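You operate a simulated robot arm through the tools that you are given. There is no shell and no other tool. Be economical: measure what you need, move in short steps, check, and stop when the job is done.

You run a simulated robot arm. Do the job below in one go: nothing can be reset, and whatever is moved stays where it is left.

TASK
Move the blue slide block to 2, then lock and pin it there.
Fine: rest the pin in the round yellow holder while you slide; the green-knob lever ends at LOCK.
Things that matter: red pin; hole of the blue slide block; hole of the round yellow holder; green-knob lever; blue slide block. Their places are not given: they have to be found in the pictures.

Only the result counts: the job must be done as asked and must still hold three seconds after the hand-in. Knocking over, shifting, dropping, spilling or breaking anything else fails it.

THE ROBOT
A 6-joint arm with a two-finger parallel gripper, fixed in place. Base frame: the origin is at the foot of the arm, x ahead of it, y to its left, z up; the work surface is at about z = 91.1. Readings come in cm, degrees, newtons and seconds.
With the tool pointing down near the work surface it reaches from about 24 to 62 cm from the base axis. Its first joint turns from -66.0 to 66.0 degrees. Payload 2.7 kg.
Tool frame: the origin (TCP) lies between the finger pads and is the grasp point; the fingertips stand 2.3 cm ahead of it; z points along the fingers, y is the line along which they close. Largest opening 9.4 cm; finger width 3.8, thickness 1; the body of the gripper, 5.4 by 9.6 cm, starts 3.9 cm behind the TCP.
Orientation is that of the tool frame in the base frame, as a unit quaternion [w, x, y, z]. With the fingers straight down and closing along the base's y, the tool's x points along the base's -x, its y along +y and its z along -z.

THE INTERFACE
- The arm moves only by the tool move_arm. Its argument "targets" is a list of rows, each an object (a shift or turn left out is 0, a gripper value left out holds the last) with "offset": the shift along the tool's x, y, z in cm, a list of three; "rot": the turn, a rotation vector about the tool's x, y, z in rad, a list of three; "gripper": the opening, from 0 (shut) to 1 (fully open). In form: [{"offset": [tx, ty, tz], "rot": [ax, ay, az], "gripper": gripper}, ...]. A call has 1 to 8 rows; each row shifts and turns the commanded pose from where the row before left it, along the tool's axes as they then stand. A row lasts 0.2 s, in which the tool goes at most 5 cm and 8.6 degrees; a call with a longer step from one row to the next is refused whole, and so is a gripper value outside its range. A pose out of reach is approached as far as the arm can. The call stops where the force on the tool passes 40 N (or 10 N more than at its start, if that is more) or the arm is blocked; 0.2 s more then pass. Each finger travels about 4.5 cm/s and halts on what it meets, pressing with about 25 N; the grip force reading is that of the motor and also rises with nothing between the fingers. The clock runs only during rows and for 0.2 s after the last one: add rows that do not move to give the fingers time. The reply holds the time, the measured pose of the TCP, the force on the tool along the base axes, the opening and the grip force, in the units named above and with some noise, and new pictures: "show" is both (left out), scene, wrist or none.
- Cameras (640 x 400 px; columns grow to the right, rows downward): "scene" is fixed at [9.2, -44.36, 141.23]; the picture's right is [0.61, -0.79, 0.00], its down [-0.39, -0.30, -0.87] and it looks along [0.69, 0.53, -0.50] (base axes); focal length 339 px, centre (320, 200). "wrist" rides on the gripper at [-3.9, 0, -4.4] in the tool frame; the picture's right is [0.00, -1.00, 0.00], its down [0.97, 0.00, -0.24] and it looks along [0.24, 0.00, 0.97] (tool axes); focal length 218 px, centre (320, 200).
- locate(camera, pixels): for up to 12 pixels [column, row] of the newest picture of that camera ("zoom" is the newest enlarged one), the place [x, y, z] in the base frame of the surface seen there, good to about 0.2 cm. No time passes.
- enlarge(camera, box): a new picture of the part [left, top, right, bottom] of that camera's present view, enlarged. No time passes.
- finish_job(): hands the job in; it is judged then, once.

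Keep the steps short. Do not move on a guess: measure, check each grasp and each placing, and mend mistakes. In all there are 80 turns and 120 pictures (those below and enlarged ones count). Leave the gripper open and the arm clear of the work at the hand-in unless told otherwise, and finish with a single line.

The tools are called after ">>>" as a command line: name --argument value ..., lists and objects as JSON in quotes. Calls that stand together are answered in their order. move_arm: Moves the arm, as the interface text tells. Its arguments: {"type":"object","properties":{"targets":{"type":"array","items":{"type":"object","properties":{"offset":{"type":"array","items":{"type":"number"}},"rot":{"type":"array","items":{"type":"number"}},"gripper":{"type":"number"}}}},"show":{"type":"string","enum":["both","scene","wrist","none"]}},"required":["targets"]} The other tools are called the same way: locate (camera, pixels) gives the place of the surface under pixels of a picture; enlarge (camera, box) takes an enlarged picture of a part of a camera's view; finish_job () hands the job in.

At the start:

```text
time: 0.0
tcp_pos: [34.86, -8.3, 125.67]
orientation: [0.001, 0.0, 1.0, -0.001]
ft_force: [0.7, -0.4, -1.2]
finger_gap: 9.4
finger_force: 0.1
```

scene: 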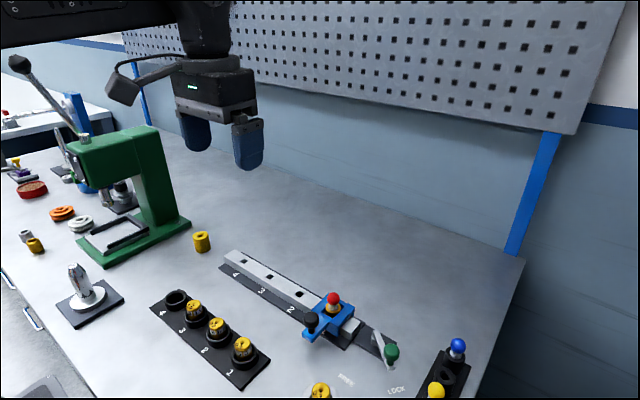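
wrist: 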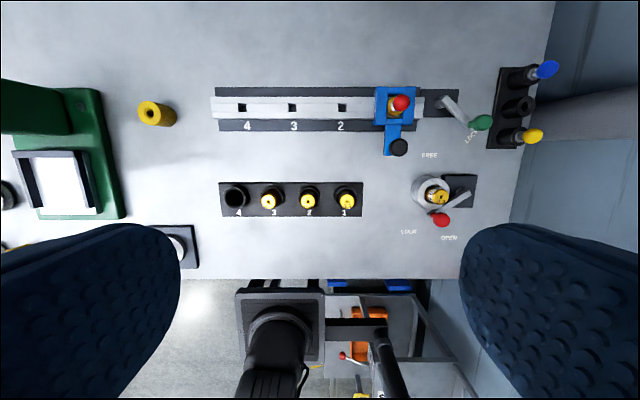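

I see the rail with the blue block at 1 and the red pin in it, the green-knob lever at right, and a yellow round part at wrist (157,113). I'll enlarge these areas first.

>>> enlarge --camera "wrist" --box '[360, 50, 560, 175]'

>>> enlarge --camera "scene" --box '[180, 220, 480, 400]'

>>> locate --camera "wrist" --pixels '[[401, 102], [393, 95], [398, 147], [480, 122], [445, 100], [342, 107], [292, 107], [242, 107], [150, 110], [165, 115], [385, 110], [437, 196]]'

```text
3.20 times, centred on (460, 112) of wrist
```

zoom: 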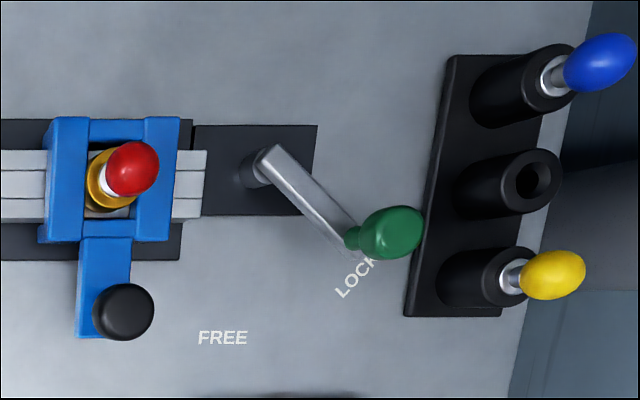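

```text
2.13 times, centred on (330, 310) of scene
```

zoom: 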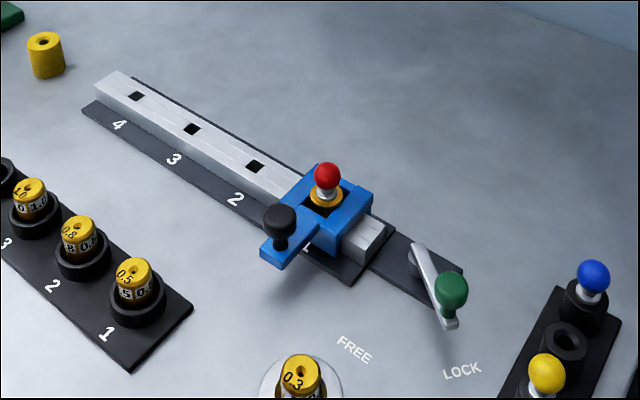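

```text
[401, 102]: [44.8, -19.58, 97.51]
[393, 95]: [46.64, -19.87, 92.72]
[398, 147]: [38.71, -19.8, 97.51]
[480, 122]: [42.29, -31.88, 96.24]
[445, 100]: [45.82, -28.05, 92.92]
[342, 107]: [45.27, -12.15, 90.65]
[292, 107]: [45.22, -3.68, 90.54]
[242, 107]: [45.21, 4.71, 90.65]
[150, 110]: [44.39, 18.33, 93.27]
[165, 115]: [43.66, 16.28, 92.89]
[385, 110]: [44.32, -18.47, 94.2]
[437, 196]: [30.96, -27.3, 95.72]
```

I'll measure the block, pin, lever, labels and holder more precisely from the scene zoom (the newest one).

>>> locate --camera "zoom" --pixels '[[327, 164], [327, 175], [325, 190], [345, 199], [311, 180], [360, 195], [275, 255], [280, 208], [280, 240], [453, 285], [420, 250], [365, 240]]'

>>> locate --camera "zoom" --pixels '[[45, 40], [30, 42], [60, 42], [45, 52], [45, 33], [45, 76], [355, 350], [462, 371], [445, 318], [255, 160], [230, 165], [255, 167]]'

>>> enlarge --camera "scene" --box '[285, 280, 415, 370]'

>>> enlarge --camera "scene" --box '[170, 220, 250, 270]'

```text
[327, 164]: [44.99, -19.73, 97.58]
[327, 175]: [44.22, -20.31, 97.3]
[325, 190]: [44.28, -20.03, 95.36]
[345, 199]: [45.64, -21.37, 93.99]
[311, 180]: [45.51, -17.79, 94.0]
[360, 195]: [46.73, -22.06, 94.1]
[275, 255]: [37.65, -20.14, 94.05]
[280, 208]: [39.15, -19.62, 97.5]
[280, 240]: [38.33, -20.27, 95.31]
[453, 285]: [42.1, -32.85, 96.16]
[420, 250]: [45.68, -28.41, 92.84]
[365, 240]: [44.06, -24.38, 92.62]
```

```text
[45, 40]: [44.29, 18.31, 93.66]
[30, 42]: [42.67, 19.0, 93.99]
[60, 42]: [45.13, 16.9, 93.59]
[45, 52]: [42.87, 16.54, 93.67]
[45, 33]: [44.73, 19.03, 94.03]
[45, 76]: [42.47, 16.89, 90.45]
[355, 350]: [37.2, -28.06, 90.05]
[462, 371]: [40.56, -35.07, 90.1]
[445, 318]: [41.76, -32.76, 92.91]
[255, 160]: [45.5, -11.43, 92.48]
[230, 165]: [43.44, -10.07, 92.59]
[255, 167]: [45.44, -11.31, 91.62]
```

```text
4.44 times, centred on (350, 325) of scene
```

zoom: 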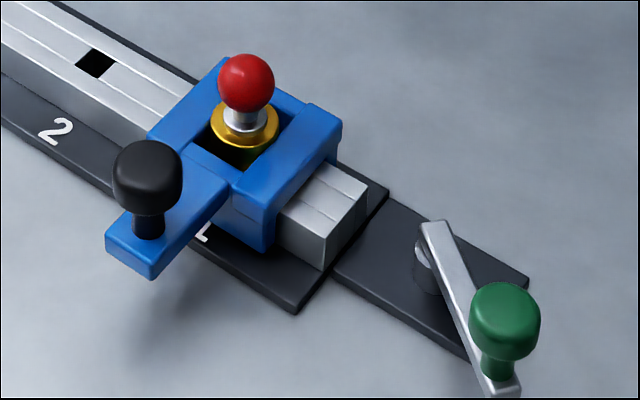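

```text
8.00 times, centred on (210, 245) of scene
```

zoom: 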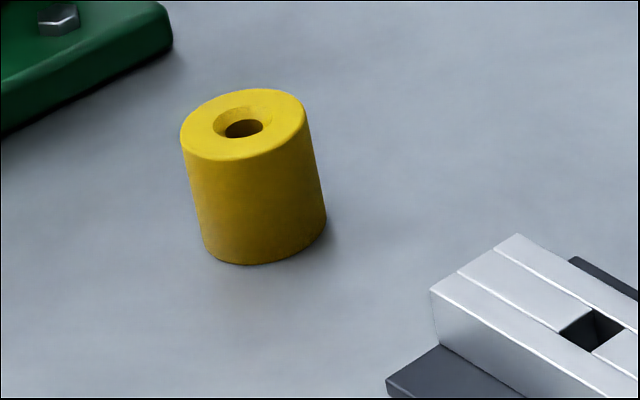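

The lever (pivot ≈(46,-28), knob ≈(42.1,-32.6)) now points to LOCK; FREE is toward (37,-28). Red pin's ball is at about (44.8,-20.1,96.6); the holder's hole is near (44,17.7). I'll go above the pin and look.

>>> move_arm --targets '[{"offset": [-1.66, -1.97, 3.3]}, {"offset": [-1.66, -1.97, 3.3]}, {"offset": [-1.66, -1.97, 3.3]}, {"offset": [-1.66, -1.97, 3.3]}, {"offset": [-1.66, -1.97, 3.3]}, {"offset": [-1.66, -1.97, 3.3]}, {"offset": [0, 0, 0]}]'

```text
time: 1.6
tcp_pos: [44.86, -20.41, 105.84]
orientation: [0.002, -0.001, 1.0, 0.0]
ft_force: [-0.2, -0.3, -0.6]
finger_gap: 9.37
finger_force: 0.1
```

scene: 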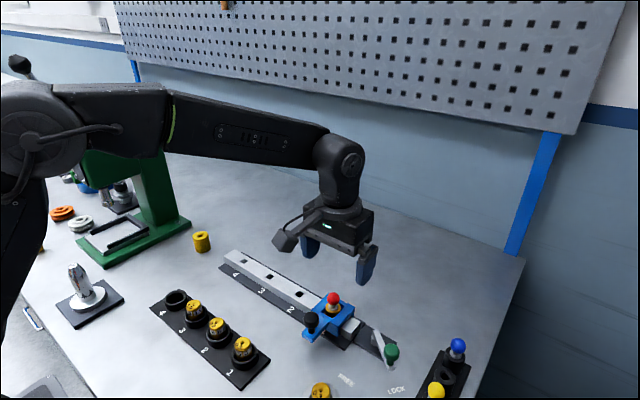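
wrist: 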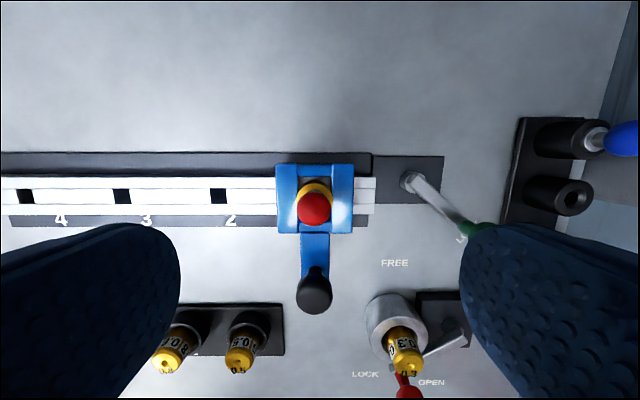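

Ball centre at wrist (314,208) → (44.85,-20.03). I'll shift +0.35 in y, descend to TCP z ≈97.0, then close.

>>> move_arm --targets '[{"offset": [0, 0.37, 3]}, {"offset": [0, 0, 3]}, {"offset": [0, 0, 2.8]}, {"offset": [0, 0, 0]}]'

```text
time: 2.6
tcp_pos: [44.94, -19.99, 96.9]
orientation: [0.001, 0.0, 1.0, -0.001]
ft_force: [0.4, 0.3, 0.1]
finger_gap: 9.4
finger_force: 0.1
```

scene: 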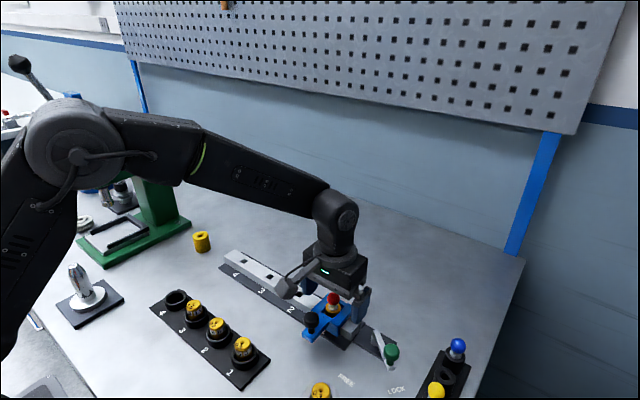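
wrist: 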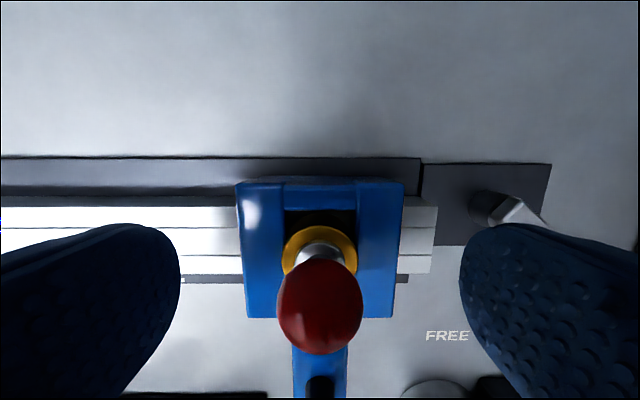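

Ball is centred between the fingers. Closing.

>>> move_arm --targets '[{"gripper": 0}, {"gripper": 0}, {"gripper": 0}, {"gripper": 0}, {"gripper": 0}, {"gripper": 0}]' --show "none"

```text
time: 4.0
tcp_pos: [44.96, -20.03, 97.0]
orientation: [0.0, 0.0, 1.0, -0.001]
ft_force: [0.6, 0.2, 0.1]
finger_gap: 1.94
finger_force: 24.7
```

Gap 1.94 cm with 25 N: ball is held. Lifting straight up in short steps.

>>> move_arm --targets '[{"offset": [0, 0, -1]}, {"offset": [0, 0, -1.5]}, {"offset": [0, 0, -2]}, {"offset": [0, 0, -2]}, {"offset": [0, 0, -2]}, {"offset": [0, 0, 0]}]'

```text
time: 5.4
tcp_pos: [44.75, -19.77, 105.46]
orientation: [0.001, 0.0, 1.0, -0.001]
ft_force: [-0.4, 0.1, 0.0]
finger_gap: 1.94
finger_force: 25.2
```

scene: 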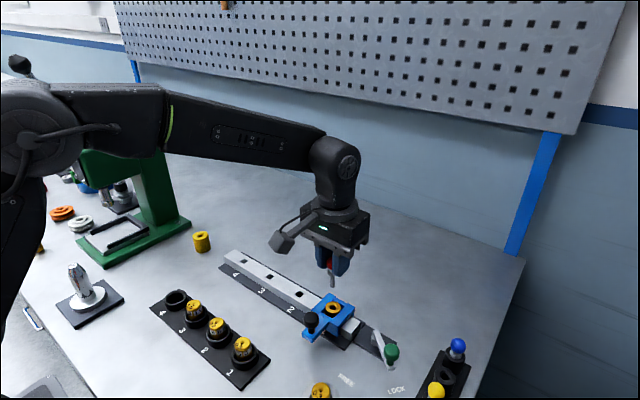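
wrist: 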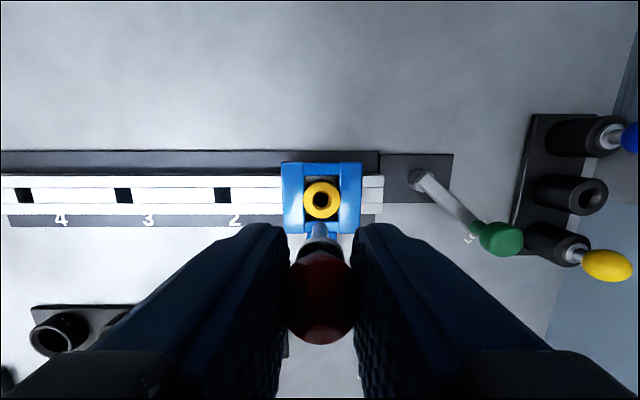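

Pin is out; the block's yellow bushing is at wrist (321,200). I'll check pin length and measure the hole and lever.

>>> enlarge --camera "scene" --box '[270, 230, 430, 370]'

>>> locate --camera "wrist" --pixels '[[321, 186], [321, 214], [308, 199], [335, 199], [321, 201], [419, 178], [500, 237], [222, 195], [123, 195], [26, 195], [295, 170], [360, 170]]'

>>> enlarge --camera "wrist" --box '[260, 150, 540, 325]'

```text
2.86 times, centred on (350, 300) of scene
```

zoom: 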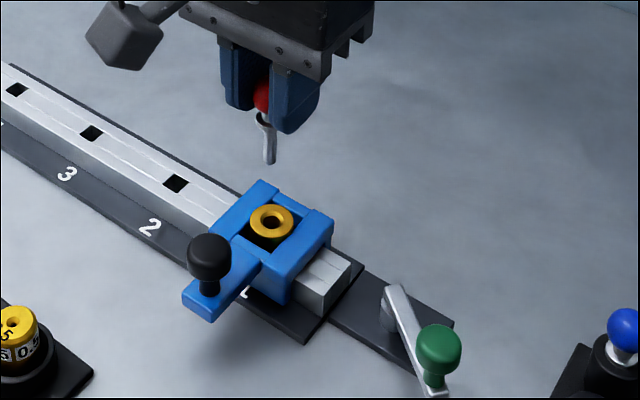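

```text
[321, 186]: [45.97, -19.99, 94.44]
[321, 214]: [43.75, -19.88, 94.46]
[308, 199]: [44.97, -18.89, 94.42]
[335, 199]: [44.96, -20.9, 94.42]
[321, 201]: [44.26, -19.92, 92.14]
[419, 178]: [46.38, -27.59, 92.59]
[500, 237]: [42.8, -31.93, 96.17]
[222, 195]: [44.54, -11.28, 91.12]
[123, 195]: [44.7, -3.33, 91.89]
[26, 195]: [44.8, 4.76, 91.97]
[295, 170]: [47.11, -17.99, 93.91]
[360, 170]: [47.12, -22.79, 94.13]
```

```text
2.29 times, centred on (400, 238) of wrist
```

zoom: 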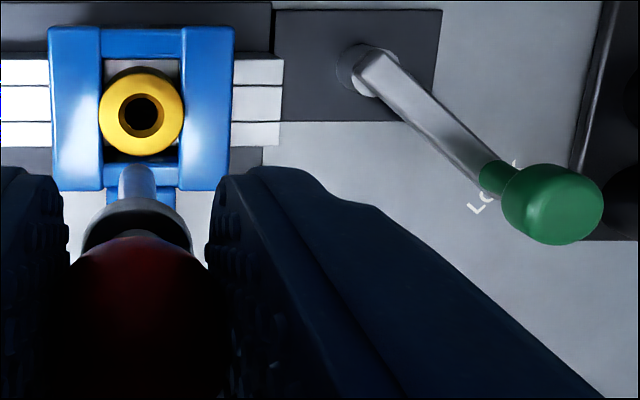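

The pin looks slightly tilted. I'll locate points along it, from the newest zoom (wrist) and the scene.

>>> locate --camera "zoom" --pixels '[[137, 168], [137, 180], [137, 192], [137, 215], [137, 260], [125, 175], [150, 175]]'

>>> enlarge --camera "scene" --box '[310, 240, 358, 300]'

```text
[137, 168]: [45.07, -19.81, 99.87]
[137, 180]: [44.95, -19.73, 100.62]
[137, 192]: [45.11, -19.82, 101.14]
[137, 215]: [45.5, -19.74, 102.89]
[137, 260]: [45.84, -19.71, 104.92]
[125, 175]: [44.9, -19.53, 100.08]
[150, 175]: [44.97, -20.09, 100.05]
```

```text
6.67 times, centred on (334, 270) of scene
```

zoom: 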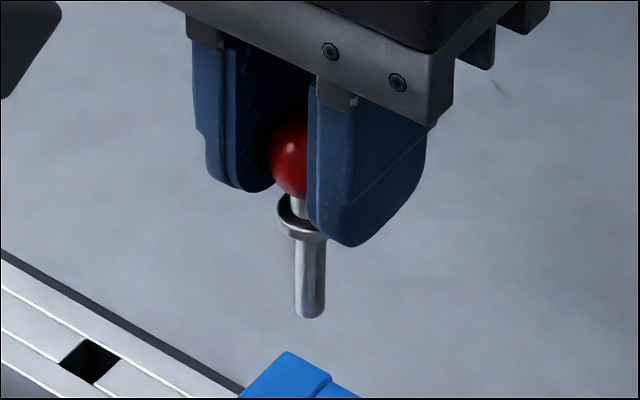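

The pin hangs vertical, its axis in line with the TCP, tip about 5.3 cm below. Now I'll carry it toward the holder, staying high and stopping at y≈10 to look.

>>> move_arm --targets '[{"offset": [0, 4.2, -1]}, {"offset": [0, 4.2, -1]}, {"offset": [0, 4.2, -1]}, {"offset": [0, 4.2, 0]}, {"offset": [0, 4.2, 0]}, {"offset": [0, 4.2, 0]}, {"offset": [0, 4.2, 0]}, {"offset": [0, 0, 0]}]'

```text
time: 7.2
tcp_pos: [44.89, 9.66, 108.22]
orientation: [0.001, 0.0, 1.0, -0.001]
ft_force: [0.3, 0.0, 0.7]
finger_gap: 1.96
finger_force: 24.9
```

scene: 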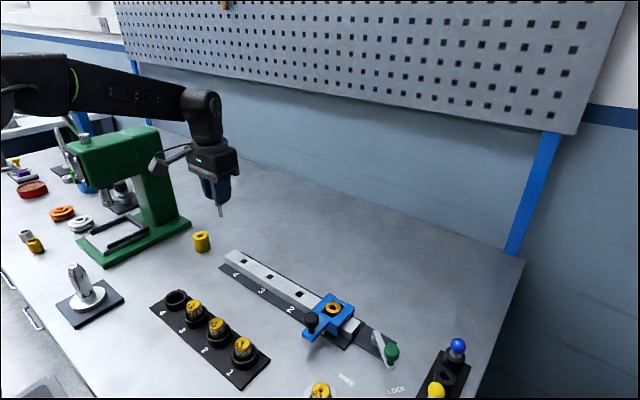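
wrist: 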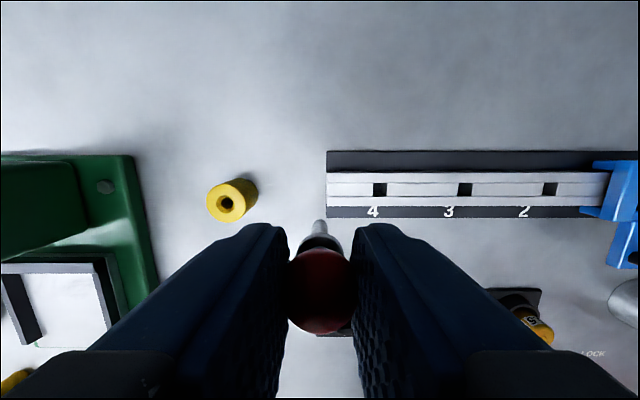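

Holder hole seen at wrist (227,203). Measuring it and the press surroundings.

>>> locate --camera "wrist" --pixels '[[216, 203], [240, 204], [227, 192], [227, 217], [227, 203], [209, 203], [130, 160], [155, 290], [70, 190], [75, 230], [10, 170], [105, 187]]'

>>> enlarge --camera "wrist" --box '[190, 165, 350, 265]'

>>> enlarge --camera "scene" --box '[50, 80, 290, 280]'

```text
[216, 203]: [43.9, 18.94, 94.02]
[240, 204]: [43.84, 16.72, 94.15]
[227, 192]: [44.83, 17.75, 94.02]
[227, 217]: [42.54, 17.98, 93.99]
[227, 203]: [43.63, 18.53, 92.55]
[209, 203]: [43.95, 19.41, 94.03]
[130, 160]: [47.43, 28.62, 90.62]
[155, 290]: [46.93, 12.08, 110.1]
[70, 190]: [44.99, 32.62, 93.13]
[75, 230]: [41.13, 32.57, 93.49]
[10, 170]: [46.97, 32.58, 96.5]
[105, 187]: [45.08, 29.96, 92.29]
```

```text
4.00 times, centred on (270, 215) of wrist
```

zoom: 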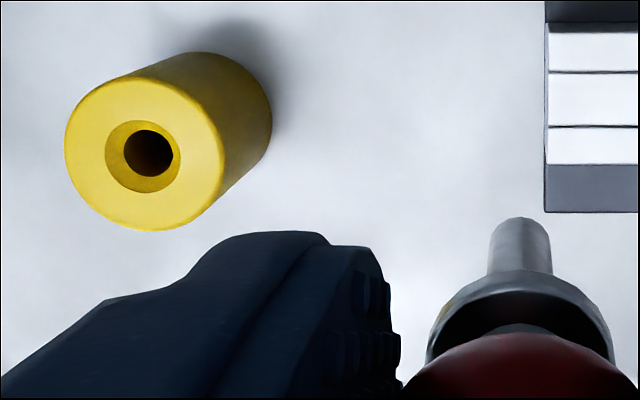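

```text
2.00 times, centred on (170, 180) of scene
```

zoom: 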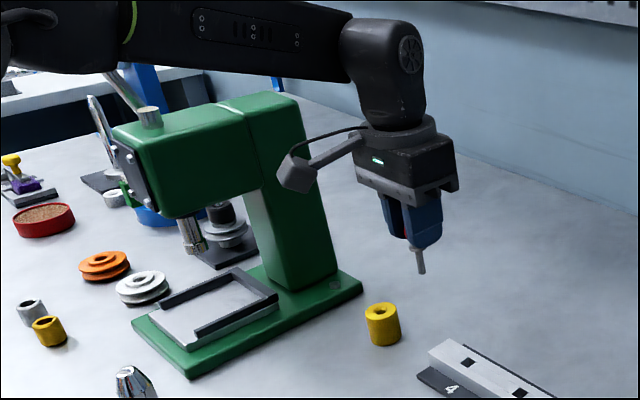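

Holder hole ≈(43.85, 18.0), top z 94.0; the press is clear by ~9 cm. Moving above with the tip still ~3.5 cm over it and checking.

>>> move_arm --targets '[{"offset": [0.35, 2.8, 1]}, {"offset": [0.35, 2.8, 1]}, {"offset": [0.3, 2.75, 2]}, {"offset": [0, 0, 1.2]}, {"offset": [0, 0, 0]}, {"offset": [0, 0, 0]}]'

>>> enlarge --camera "wrist" --box '[260, 160, 380, 235]'

>>> enlarge --camera "scene" --box '[160, 190, 240, 260]'

```text
time: 8.6
tcp_pos: [43.9, 17.95, 103.12]
orientation: [0.001, 0.0, 1.0, -0.001]
ft_force: [0.4, 0.4, 0.4]
finger_gap: 1.95
finger_force: 25.0
```

scene: 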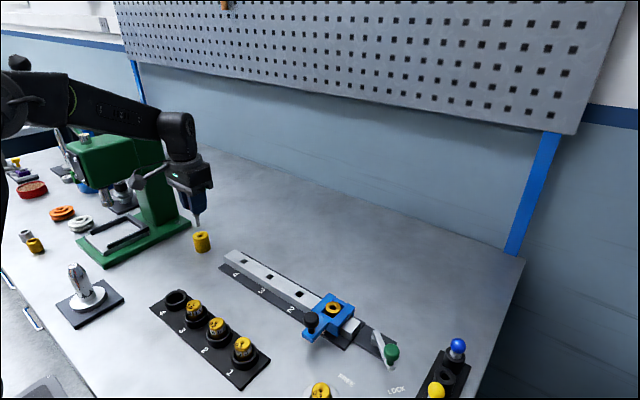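
wrist: 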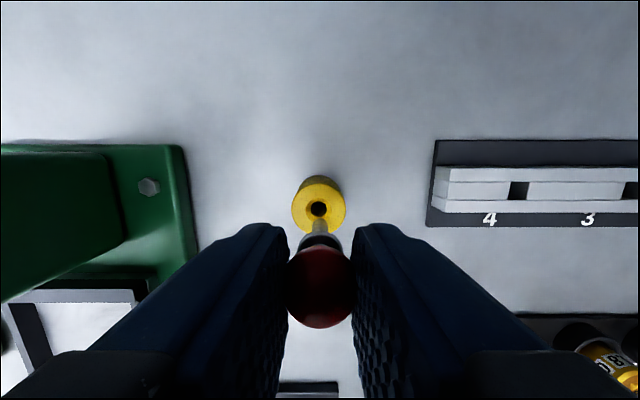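

```text
5.33 times, centred on (320, 198) of wrist
```

zoom: 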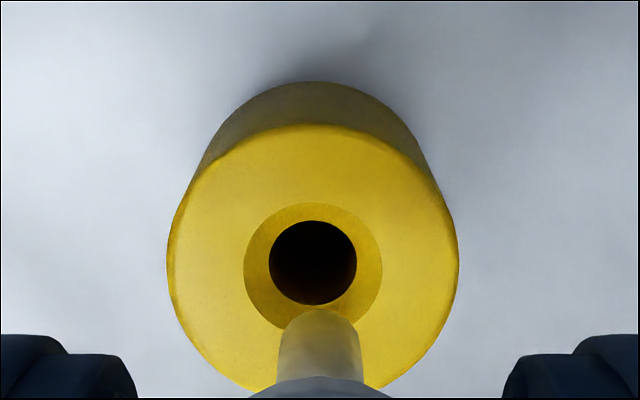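

```text
5.71 times, centred on (200, 225) of scene
```

zoom: 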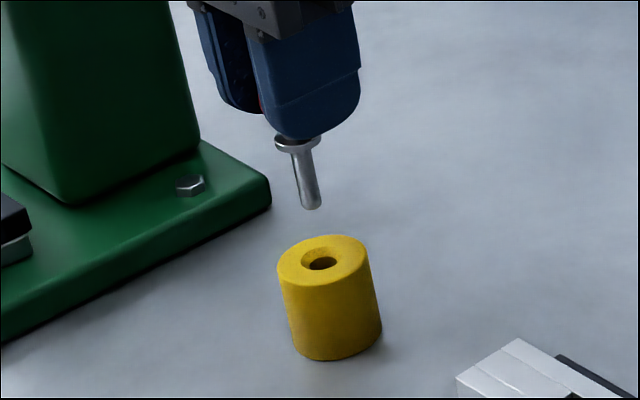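

>>> locate --camera "zoom" --pixels '[[311, 206], [310, 200], [308, 190], [303, 170], [300, 155]]'

>>> locate --camera "wrist" --pixels '[[320, 219], [320, 222], [320, 226], [315, 224], [325, 224], [313, 210], [324, 210]]'

```text
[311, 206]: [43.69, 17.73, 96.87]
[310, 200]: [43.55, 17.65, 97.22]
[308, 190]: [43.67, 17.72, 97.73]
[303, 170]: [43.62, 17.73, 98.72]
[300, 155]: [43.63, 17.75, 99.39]
```

```text
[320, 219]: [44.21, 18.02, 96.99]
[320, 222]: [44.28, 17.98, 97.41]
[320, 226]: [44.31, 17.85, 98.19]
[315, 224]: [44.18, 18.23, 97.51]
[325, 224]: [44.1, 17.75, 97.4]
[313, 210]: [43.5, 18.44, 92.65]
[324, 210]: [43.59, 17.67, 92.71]
```

Pin axis ≈(43.87,18.0), hole (43.85,18.03): aligned. Descending with a tiny y tweak; the pin should enter at TCP ≈100.3.

>>> move_arm --targets '[{"offset": [0, 0.03, 1.5]}, {"offset": [0, 0, 1]}, {"offset": [0, 0, 0.7]}, {"offset": [0, 0, 0.7]}, {"offset": [0, 0, 0.7]}, {"offset": [0, 0, 0]}]' --show "wrist"

>>> enlarge --camera "scene" --box '[160, 190, 240, 260]'

```text
time: 10.0
tcp_pos: [43.99, 17.87, 98.61]
orientation: [0.0, 0.0, 1.0, -0.001]
ft_force: [0.1, 0.1, -0.2]
finger_gap: 1.94
finger_force: 24.9
```

wrist: 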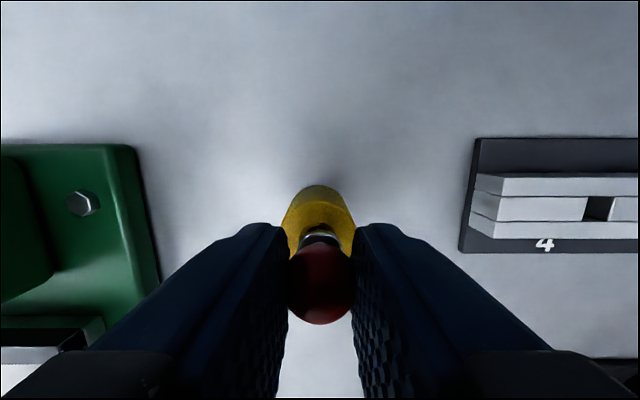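

```text
5.71 times, centred on (200, 225) of scene
```

zoom: 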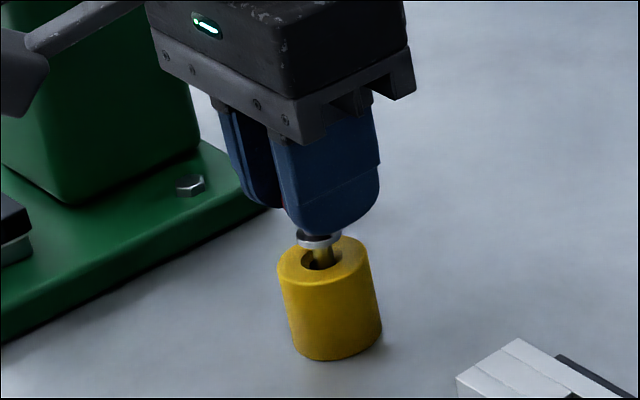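

Pin has entered the hole freely (no force). Lowering the rest in small steps until the flange seats.

>>> move_arm --targets '[{"offset": [0, 0, 0.7]}, {"offset": [0, 0, 0.6]}, {"offset": [0, 0, 0.35]}, {"offset": [0, 0, 0.25]}, {"offset": [0, 0, 0]}]' --show "none"

>>> enlarge --camera "scene" --box '[160, 190, 240, 260]'

```text
time: 11.2
tcp_pos: [44.09, 17.84, 96.73]
orientation: [0.003, 0.0, 1.0, 0.001]
ft_force: [3.3, -2.8, 15.6]
finger_gap: 1.94
finger_force: 25.3
```

```text
5.71 times, centred on (200, 225) of scene
```

zoom: 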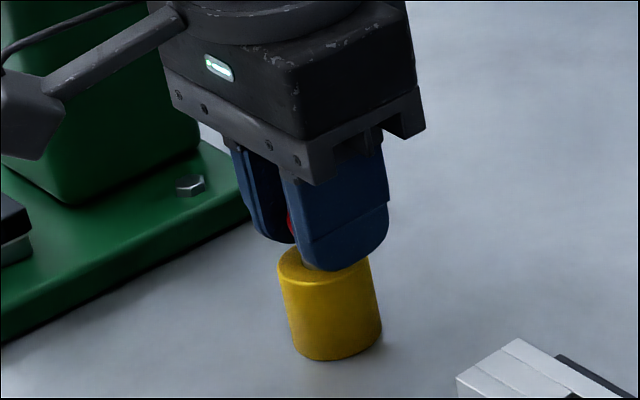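

15.6 N of upward force at z 96.7: seated. Opening the fingers, then rising.

>>> move_arm --targets '[{"offset": [0, 0, -0.1]}, {"gripper": 0.5}, {"gripper": 0.5}, {"gripper": 0.5}, {"gripper": 0.5}]' --show "none"

>>> move_arm --targets '[{"offset": [0, 0, -1.5]}, {"offset": [0, 0, -3]}, {"offset": [0, 0, -3]}, {"offset": [0, 0, -3]}, {"offset": [0, 0, 0]}]'

>>> enlarge --camera "scene" --box '[160, 190, 240, 260]'

```text
time: 12.4
tcp_pos: [43.9, 17.88, 96.74]
orientation: [0.001, 0.0, 1.0, -0.001]
ft_force: [0.3, -0.5, -0.3]
finger_gap: 4.7
finger_force: 0.0
```

```text
time: 13.6
tcp_pos: [43.95, 18.07, 107.41]
orientation: [0.001, 0.0, 1.0, -0.001]
ft_force: [-0.8, 0.4, 0.2]
finger_gap: 4.67
finger_force: 0.1
```

scene: 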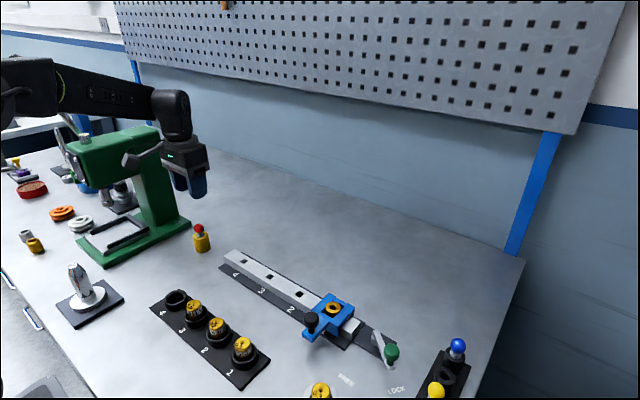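
wrist: 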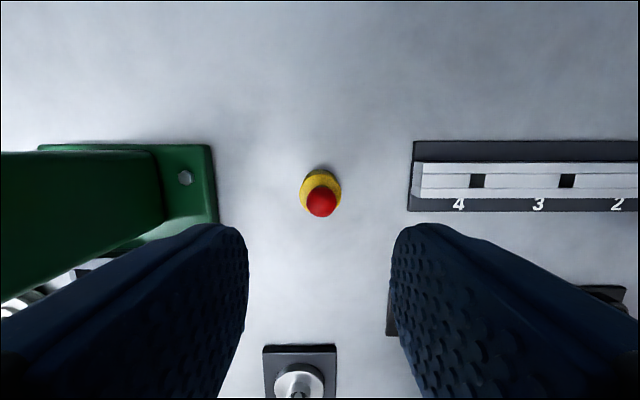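

```text
5.71 times, centred on (200, 225) of scene
```

zoom: 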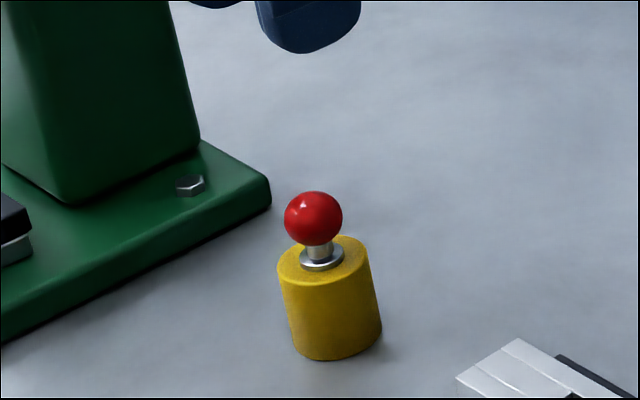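

Pin rests in the holder. Now travelling over to the lever at height ~107.

>>> move_arm --targets '[{"offset": [0, -4.8, 0]}, {"offset": [0, -4.8, 0]}, {"offset": [0, -4.8, 0]}, {"offset": [0, -4.8, 0]}, {"offset": [0, -4.8, 0]}, {"offset": [0, -4.8, 0]}, {"offset": [0, -4.8, 0]}, {"offset": [0, -4.8, 0]}]' --show "none"

>>> move_arm --targets '[{"offset": [0.5, -4.8, 0]}, {"offset": [0.5, -4.8, 0]}, {"offset": [0, 0, 0]}]'

>>> enlarge --camera "wrist" --box '[200, 120, 440, 270]'

```text
time: 15.4
tcp_pos: [43.93, -20.54, 107.43]
orientation: [0.001, 0.0, 1.0, -0.001]
ft_force: [-0.7, 0.0, -0.1]
finger_gap: 4.72
finger_force: 0.1
```

```text
time: 16.2
tcp_pos: [42.89, -30.08, 107.36]
orientation: [0.0, 0.001, 1.0, -0.001]
ft_force: [0.3, -0.3, 0.0]
finger_gap: 4.67
finger_force: 0.1
```

scene: 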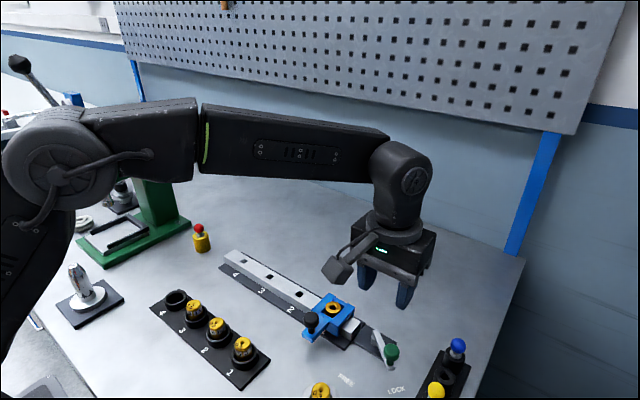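
wrist: 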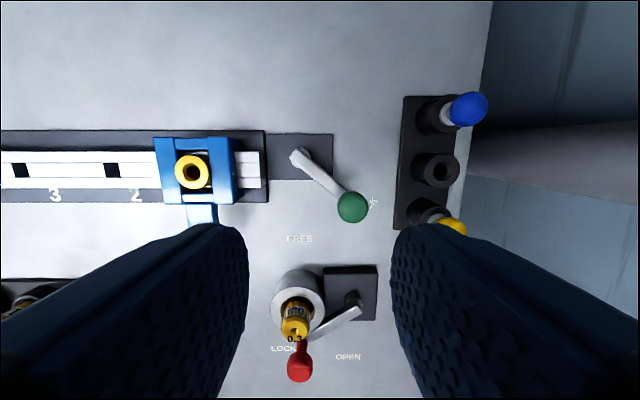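

```text
2.67 times, centred on (320, 195) of wrist
```

zoom: 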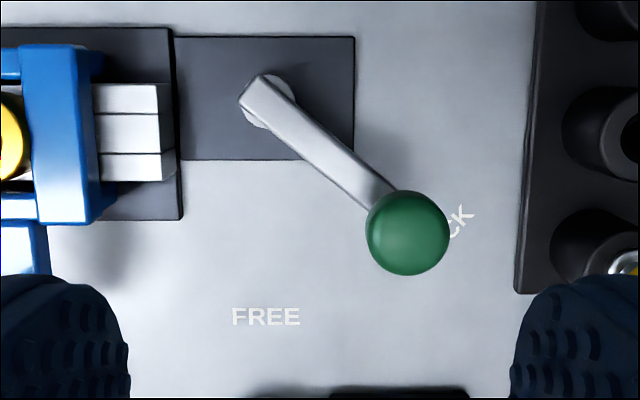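

>>> locate --camera "zoom" --pixels '[[408, 233], [372, 233], [444, 233], [408, 196], [408, 270], [265, 95], [270, 90], [330, 145], [376, 205], [265, 317], [462, 218], [620, 268]]'

>>> enlarge --camera "scene" --box '[340, 310, 480, 400]'

```text
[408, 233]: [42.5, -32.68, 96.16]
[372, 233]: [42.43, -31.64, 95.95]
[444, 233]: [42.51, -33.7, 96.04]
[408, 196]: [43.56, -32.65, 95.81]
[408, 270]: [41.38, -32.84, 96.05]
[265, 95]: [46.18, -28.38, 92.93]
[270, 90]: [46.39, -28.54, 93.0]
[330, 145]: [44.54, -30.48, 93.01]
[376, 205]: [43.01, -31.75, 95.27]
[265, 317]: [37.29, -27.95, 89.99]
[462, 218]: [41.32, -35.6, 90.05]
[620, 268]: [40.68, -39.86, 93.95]
```

```text
4.44 times, centred on (410, 355) of scene
```

zoom: 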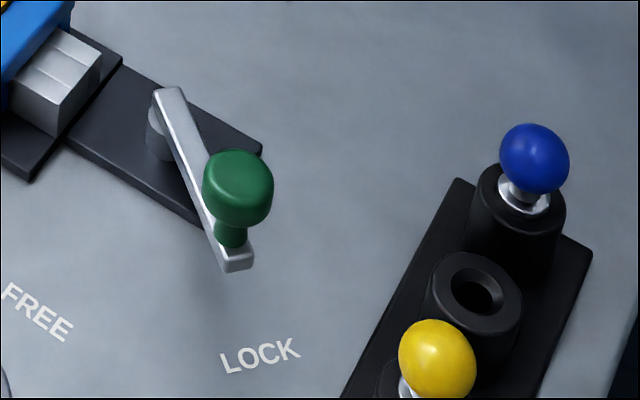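

Knob centre (42.45,-32.65), top z 96.2, lever points ~50° from -x. I'll go above the knob, turn the tool ~50° so the fingers close across the lever, set gap ~3.6 cm, and check.

>>> move_arm --targets '[{"offset": [0.4, -2.55, 0], "gripper": 0.38}, {"rot": [0, 0, -0.145]}, {"rot": [0, 0, -0.145]}, {"rot": [0, 0, -0.145]}, {"rot": [0, 0, -0.145]}, {"rot": [0, 0, -0.145]}, {"rot": [0, 0, -0.145]}, {"offset": [0, 0, 3]}]'

```text
time: 18.0
tcp_pos: [42.47, -32.62, 104.41]
orientation: [0.0, -0.423, 0.906, -0.001]
ft_force: [0.6, -0.2, -0.2]
finger_gap: 3.57
finger_force: 0.3
```

scene: 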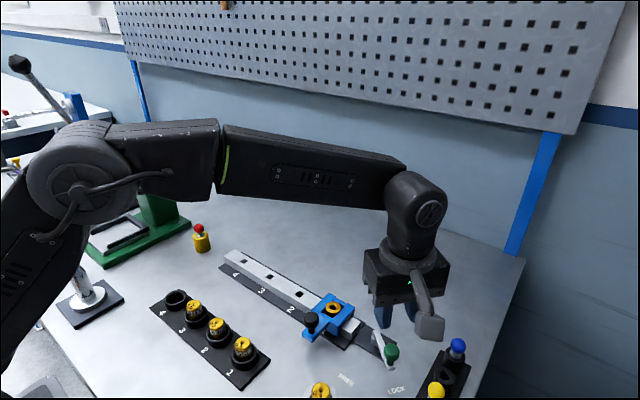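
wrist: 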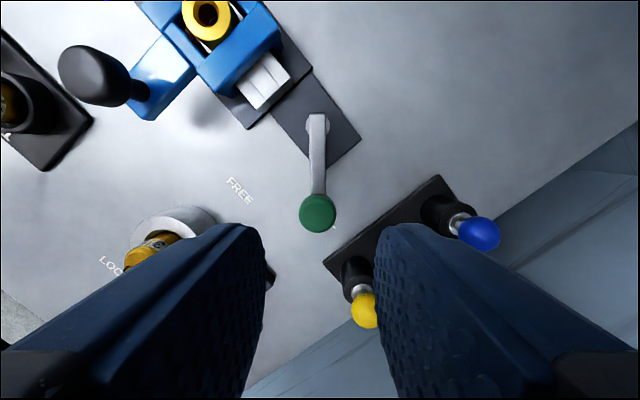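

Lever lines up with the tool. The box sticking out from the gripper may come close to the yellow pin in the rack; measuring both.

>>> locate --camera "scene" --pixels '[[430, 330], [430, 340], [418, 325], [444, 325], [420, 290], [436, 391], [436, 384], [457, 345], [320, 390], [385, 325]]'

>>> locate --camera "wrist" --pixels '[[365, 305], [478, 232], [318, 212], [317, 196], [317, 230], [300, 213], [335, 213]]'

```text
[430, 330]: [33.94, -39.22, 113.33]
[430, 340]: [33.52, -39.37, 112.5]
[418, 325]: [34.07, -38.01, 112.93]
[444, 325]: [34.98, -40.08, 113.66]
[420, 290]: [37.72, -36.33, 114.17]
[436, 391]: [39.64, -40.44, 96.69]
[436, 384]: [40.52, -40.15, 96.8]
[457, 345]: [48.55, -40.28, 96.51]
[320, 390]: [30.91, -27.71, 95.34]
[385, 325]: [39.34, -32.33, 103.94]
```

```text
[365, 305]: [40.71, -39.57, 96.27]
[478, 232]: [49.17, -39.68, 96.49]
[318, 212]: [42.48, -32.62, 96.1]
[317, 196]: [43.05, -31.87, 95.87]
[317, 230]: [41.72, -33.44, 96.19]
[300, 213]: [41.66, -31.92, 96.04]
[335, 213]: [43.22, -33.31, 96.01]
```

The box stays ≥7 cm above the pins, and the knob is centred under the TCP. Descending to z≈96.3, then closing.

>>> move_arm --targets '[{"offset": [0, 0, 3]}, {"offset": [0, 0, 3]}, {"offset": [0, 0, 2.1]}, {"gripper": 0}, {"gripper": 0}, {"gripper": 0}]'

```text
time: 19.4
tcp_pos: [42.51, -32.55, 96.29]
orientation: [0.0, -0.422, 0.906, 0.001]
ft_force: [-11.7, 9.1, 1.0]
finger_gap: 2.28
finger_force: 44.8
```

scene: 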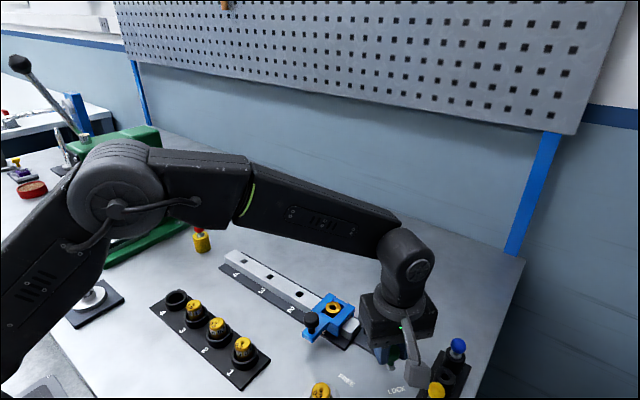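
wrist: 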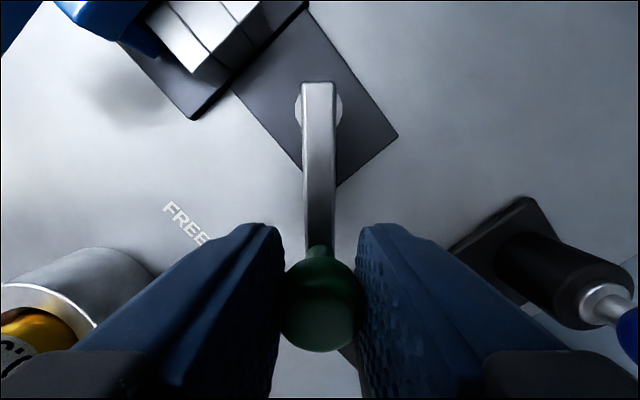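

Knob gripped. I'll fix the pivot location from this close view: disc edges at wrist (296,108) and (341,108).

>>> locate --camera "wrist" --pixels '[[297, 108], [340, 108], [319, 86], [319, 107], [319, 150], [319, 200], [301, 125], [336, 125]]'

>>> move_arm --targets '[{"gripper": 0}, {"gripper": 0}]' --show "none"

>>> enlarge --camera "wrist" --box '[240, 60, 400, 160]'

```text
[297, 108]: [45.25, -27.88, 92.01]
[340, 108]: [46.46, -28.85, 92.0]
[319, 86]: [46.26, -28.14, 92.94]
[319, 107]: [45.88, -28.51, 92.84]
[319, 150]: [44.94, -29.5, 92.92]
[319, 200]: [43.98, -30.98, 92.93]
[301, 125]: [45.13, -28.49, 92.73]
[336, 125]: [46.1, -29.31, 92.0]
```

```text
time: 20.0
tcp_pos: [42.43, -32.56, 96.28]
orientation: [0.0, -0.421, 0.907, 0.0]
ft_force: [-13.1, 10.1, -1.4]
finger_gap: 2.32
finger_force: 45.0
```

```text
4.00 times, centred on (320, 110) of wrist
```

zoom: 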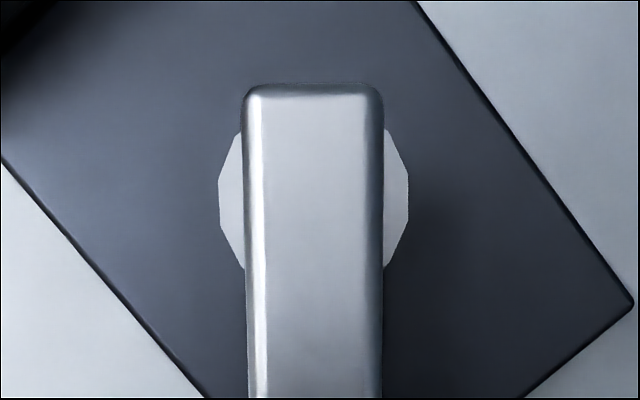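

Pivot ≈(45.85,-28.37), radius 5.44, lever at ~51°. I'll swing the knob toward FREE along the arc, turning the tool along with it: first 4 steps of 6.25°.

>>> move_arm --targets '[{"offset": [-0.032, 0.592, 0], "rot": [0, 0, 0.109]}, {"offset": [-0.032, 0.592, 0], "rot": [0, 0, 0.109]}, {"offset": [-0.032, 0.592, 0], "rot": [0, 0, 0.109]}, {"offset": [-0.032, 0.592, 0], "rot": [0, 0, 0.109]}, {"offset": [0, 0, 0]}]'

```text
time: 21.2
tcp_pos: [41.13, -30.78, 96.25]
orientation: [0.001, -0.214, 0.977, -0.001]
ft_force: [1.7, -5.6, -15.7]
finger_gap: 2.27
finger_force: 45.1
```

scene: 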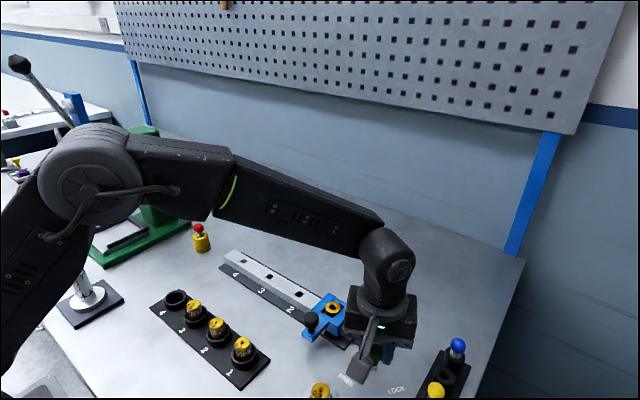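
wrist: 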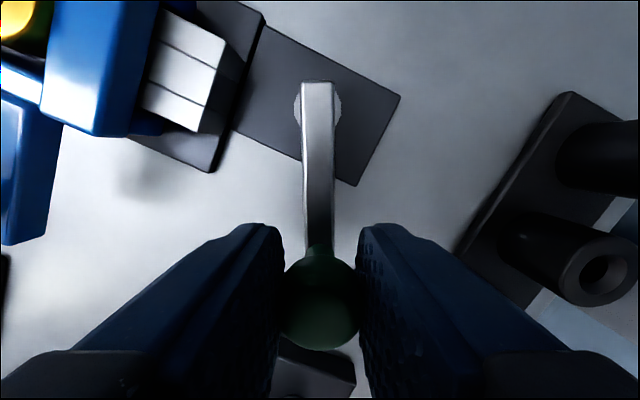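

Lever follows. Continuing the remaining ~26°.

>>> move_arm --targets '[{"offset": [-0.032, 0.592, 0], "rot": [0, 0, 0.109]}, {"offset": [-0.032, 0.592, 0], "rot": [0, 0, 0.109]}, {"offset": [-0.032, 0.592, 0], "rot": [0, 0, 0.109]}, {"offset": [-0.032, 0.592, 0], "rot": [0, 0, 0.109]}, {"offset": [0, 0, 0]}]'

```text
time: 22.4
tcp_pos: [40.63, -28.45, 96.35]
orientation: [0.002, 0.001, 1.0, -0.001]
ft_force: [0.3, -8.8, -13.5]
finger_gap: 2.3
finger_force: 44.9
```

scene: 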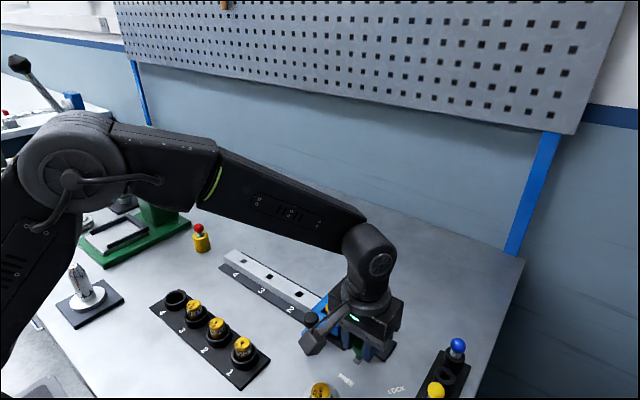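
wrist: 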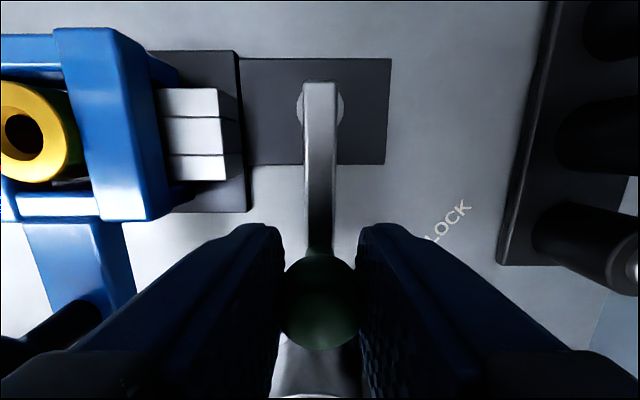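

Lever now points straight along -x. A small extra nudge to see whether it sits against its stop.

>>> move_arm --targets '[{"offset": [0, 0.25, 0], "rot": [0, 0, 0.04]}, {"offset": [0, 0, 0]}]' --show "none"

```text
time: 23.0
tcp_pos: [40.62, -28.52, 96.37]
orientation: [0.002, 0.022, 1.0, -0.004]
ft_force: [2.1, -24.5, -13.5]
finger_gap: 2.3
finger_force: 44.5
```

Force rose to 24 N with no motion: it's at the FREE stop. Back off the nudge, release, and rise.

>>> move_arm --targets '[{"offset": [0, -0.3, 0], "rot": [0, 0, -0.04]}, {"gripper": 0.38}, {"gripper": 0.38}, {"gripper": 0.38}, {"offset": [0, 0, -3]}, {"offset": [0, 0, -4]}, {"offset": [0, 0, -4]}, {"offset": [0, 0, 0]}]'

>>> enlarge --camera "wrist" --box '[80, 120, 400, 320]'

```text
time: 24.8
tcp_pos: [40.35, -28.37, 107.2]
orientation: [0.002, 0.001, 1.0, -0.001]
ft_force: [0.2, 0.1, 0.3]
finger_gap: 3.56
finger_force: 0.1
```

scene: 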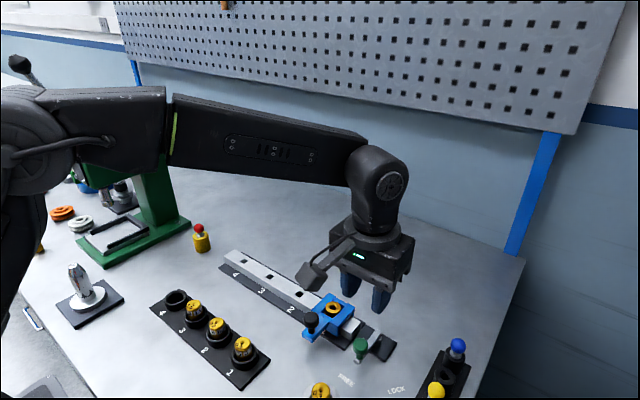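
wrist: 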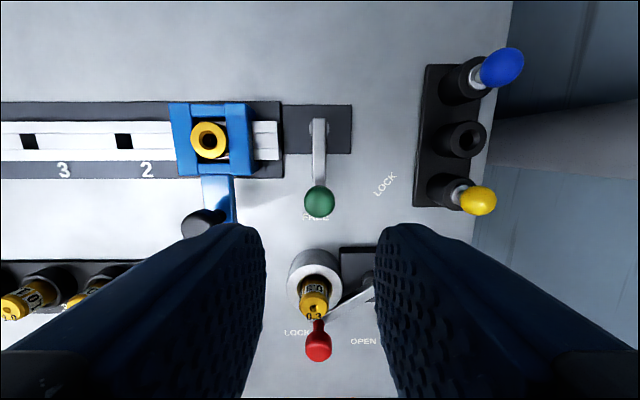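

```text
2.00 times, centred on (240, 220) of wrist
```

zoom: 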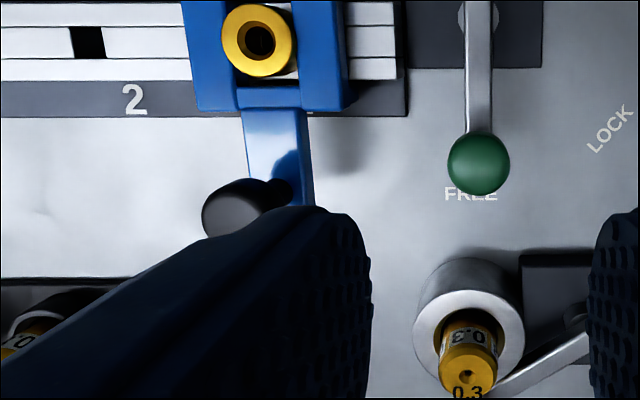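

Lever is at FREE. Next go above the block's black knob and measure it plus slot 2.

>>> move_arm --targets '[{"offset": [0.4, 4.2, 0]}, {"offset": [0.4, 4.2, 0]}, {"offset": [0.4, 0, 0]}, {"offset": [0, 0, 0]}]'

>>> enlarge --camera "wrist" --box '[0, 60, 400, 310]'

```text
time: 25.8
tcp_pos: [39.16, -20.18, 107.16]
orientation: [0.001, 0.001, 1.0, -0.001]
ft_force: [0.4, 0.3, 0.2]
finger_gap: 3.59
finger_force: 0.1
```

scene: 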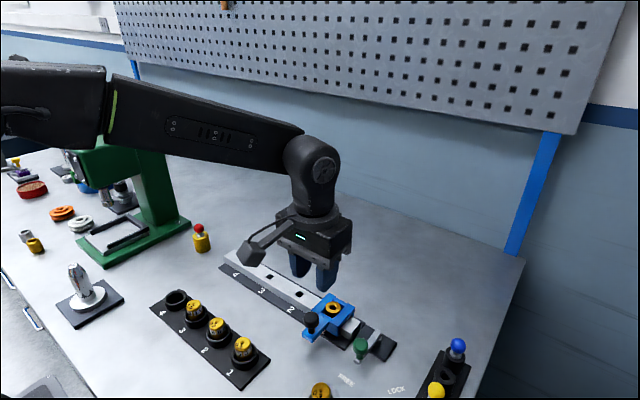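
wrist: 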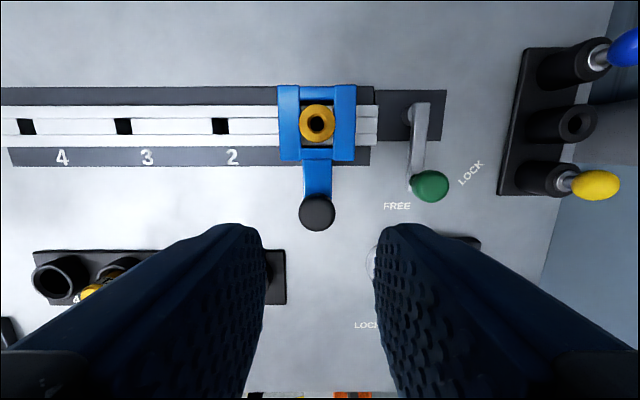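

```text
1.60 times, centred on (200, 185) of wrist
```

zoom: 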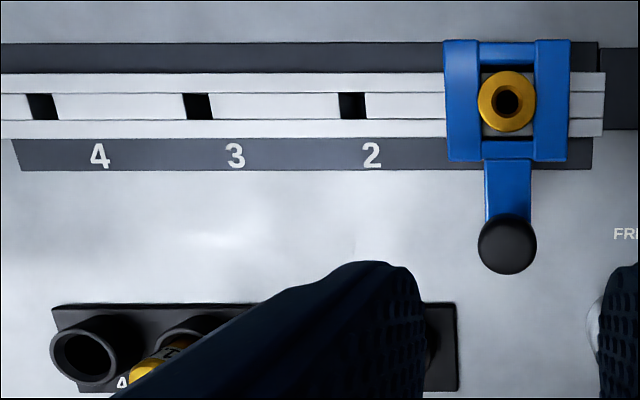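

>>> enlarge --camera "wrist" --box '[190, 70, 370, 240]'

>>> locate --camera "wrist" --pixels '[[20, 115], [110, 113], [208, 113], [231, 115], [221, 113], [317, 212], [300, 212], [334, 212], [317, 196], [317, 229], [123, 113], [26, 113]]'

```text
2.35 times, centred on (280, 155) of wrist
```

zoom: 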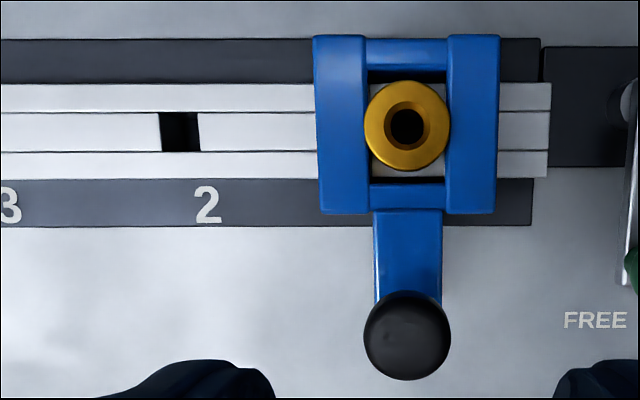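

```text
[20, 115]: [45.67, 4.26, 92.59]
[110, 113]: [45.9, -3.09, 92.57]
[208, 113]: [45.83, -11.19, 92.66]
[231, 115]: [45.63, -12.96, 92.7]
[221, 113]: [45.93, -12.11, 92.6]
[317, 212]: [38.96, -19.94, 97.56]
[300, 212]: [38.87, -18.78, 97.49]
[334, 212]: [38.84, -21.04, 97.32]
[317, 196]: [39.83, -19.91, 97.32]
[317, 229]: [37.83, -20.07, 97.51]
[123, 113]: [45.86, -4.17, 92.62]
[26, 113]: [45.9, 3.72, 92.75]
```

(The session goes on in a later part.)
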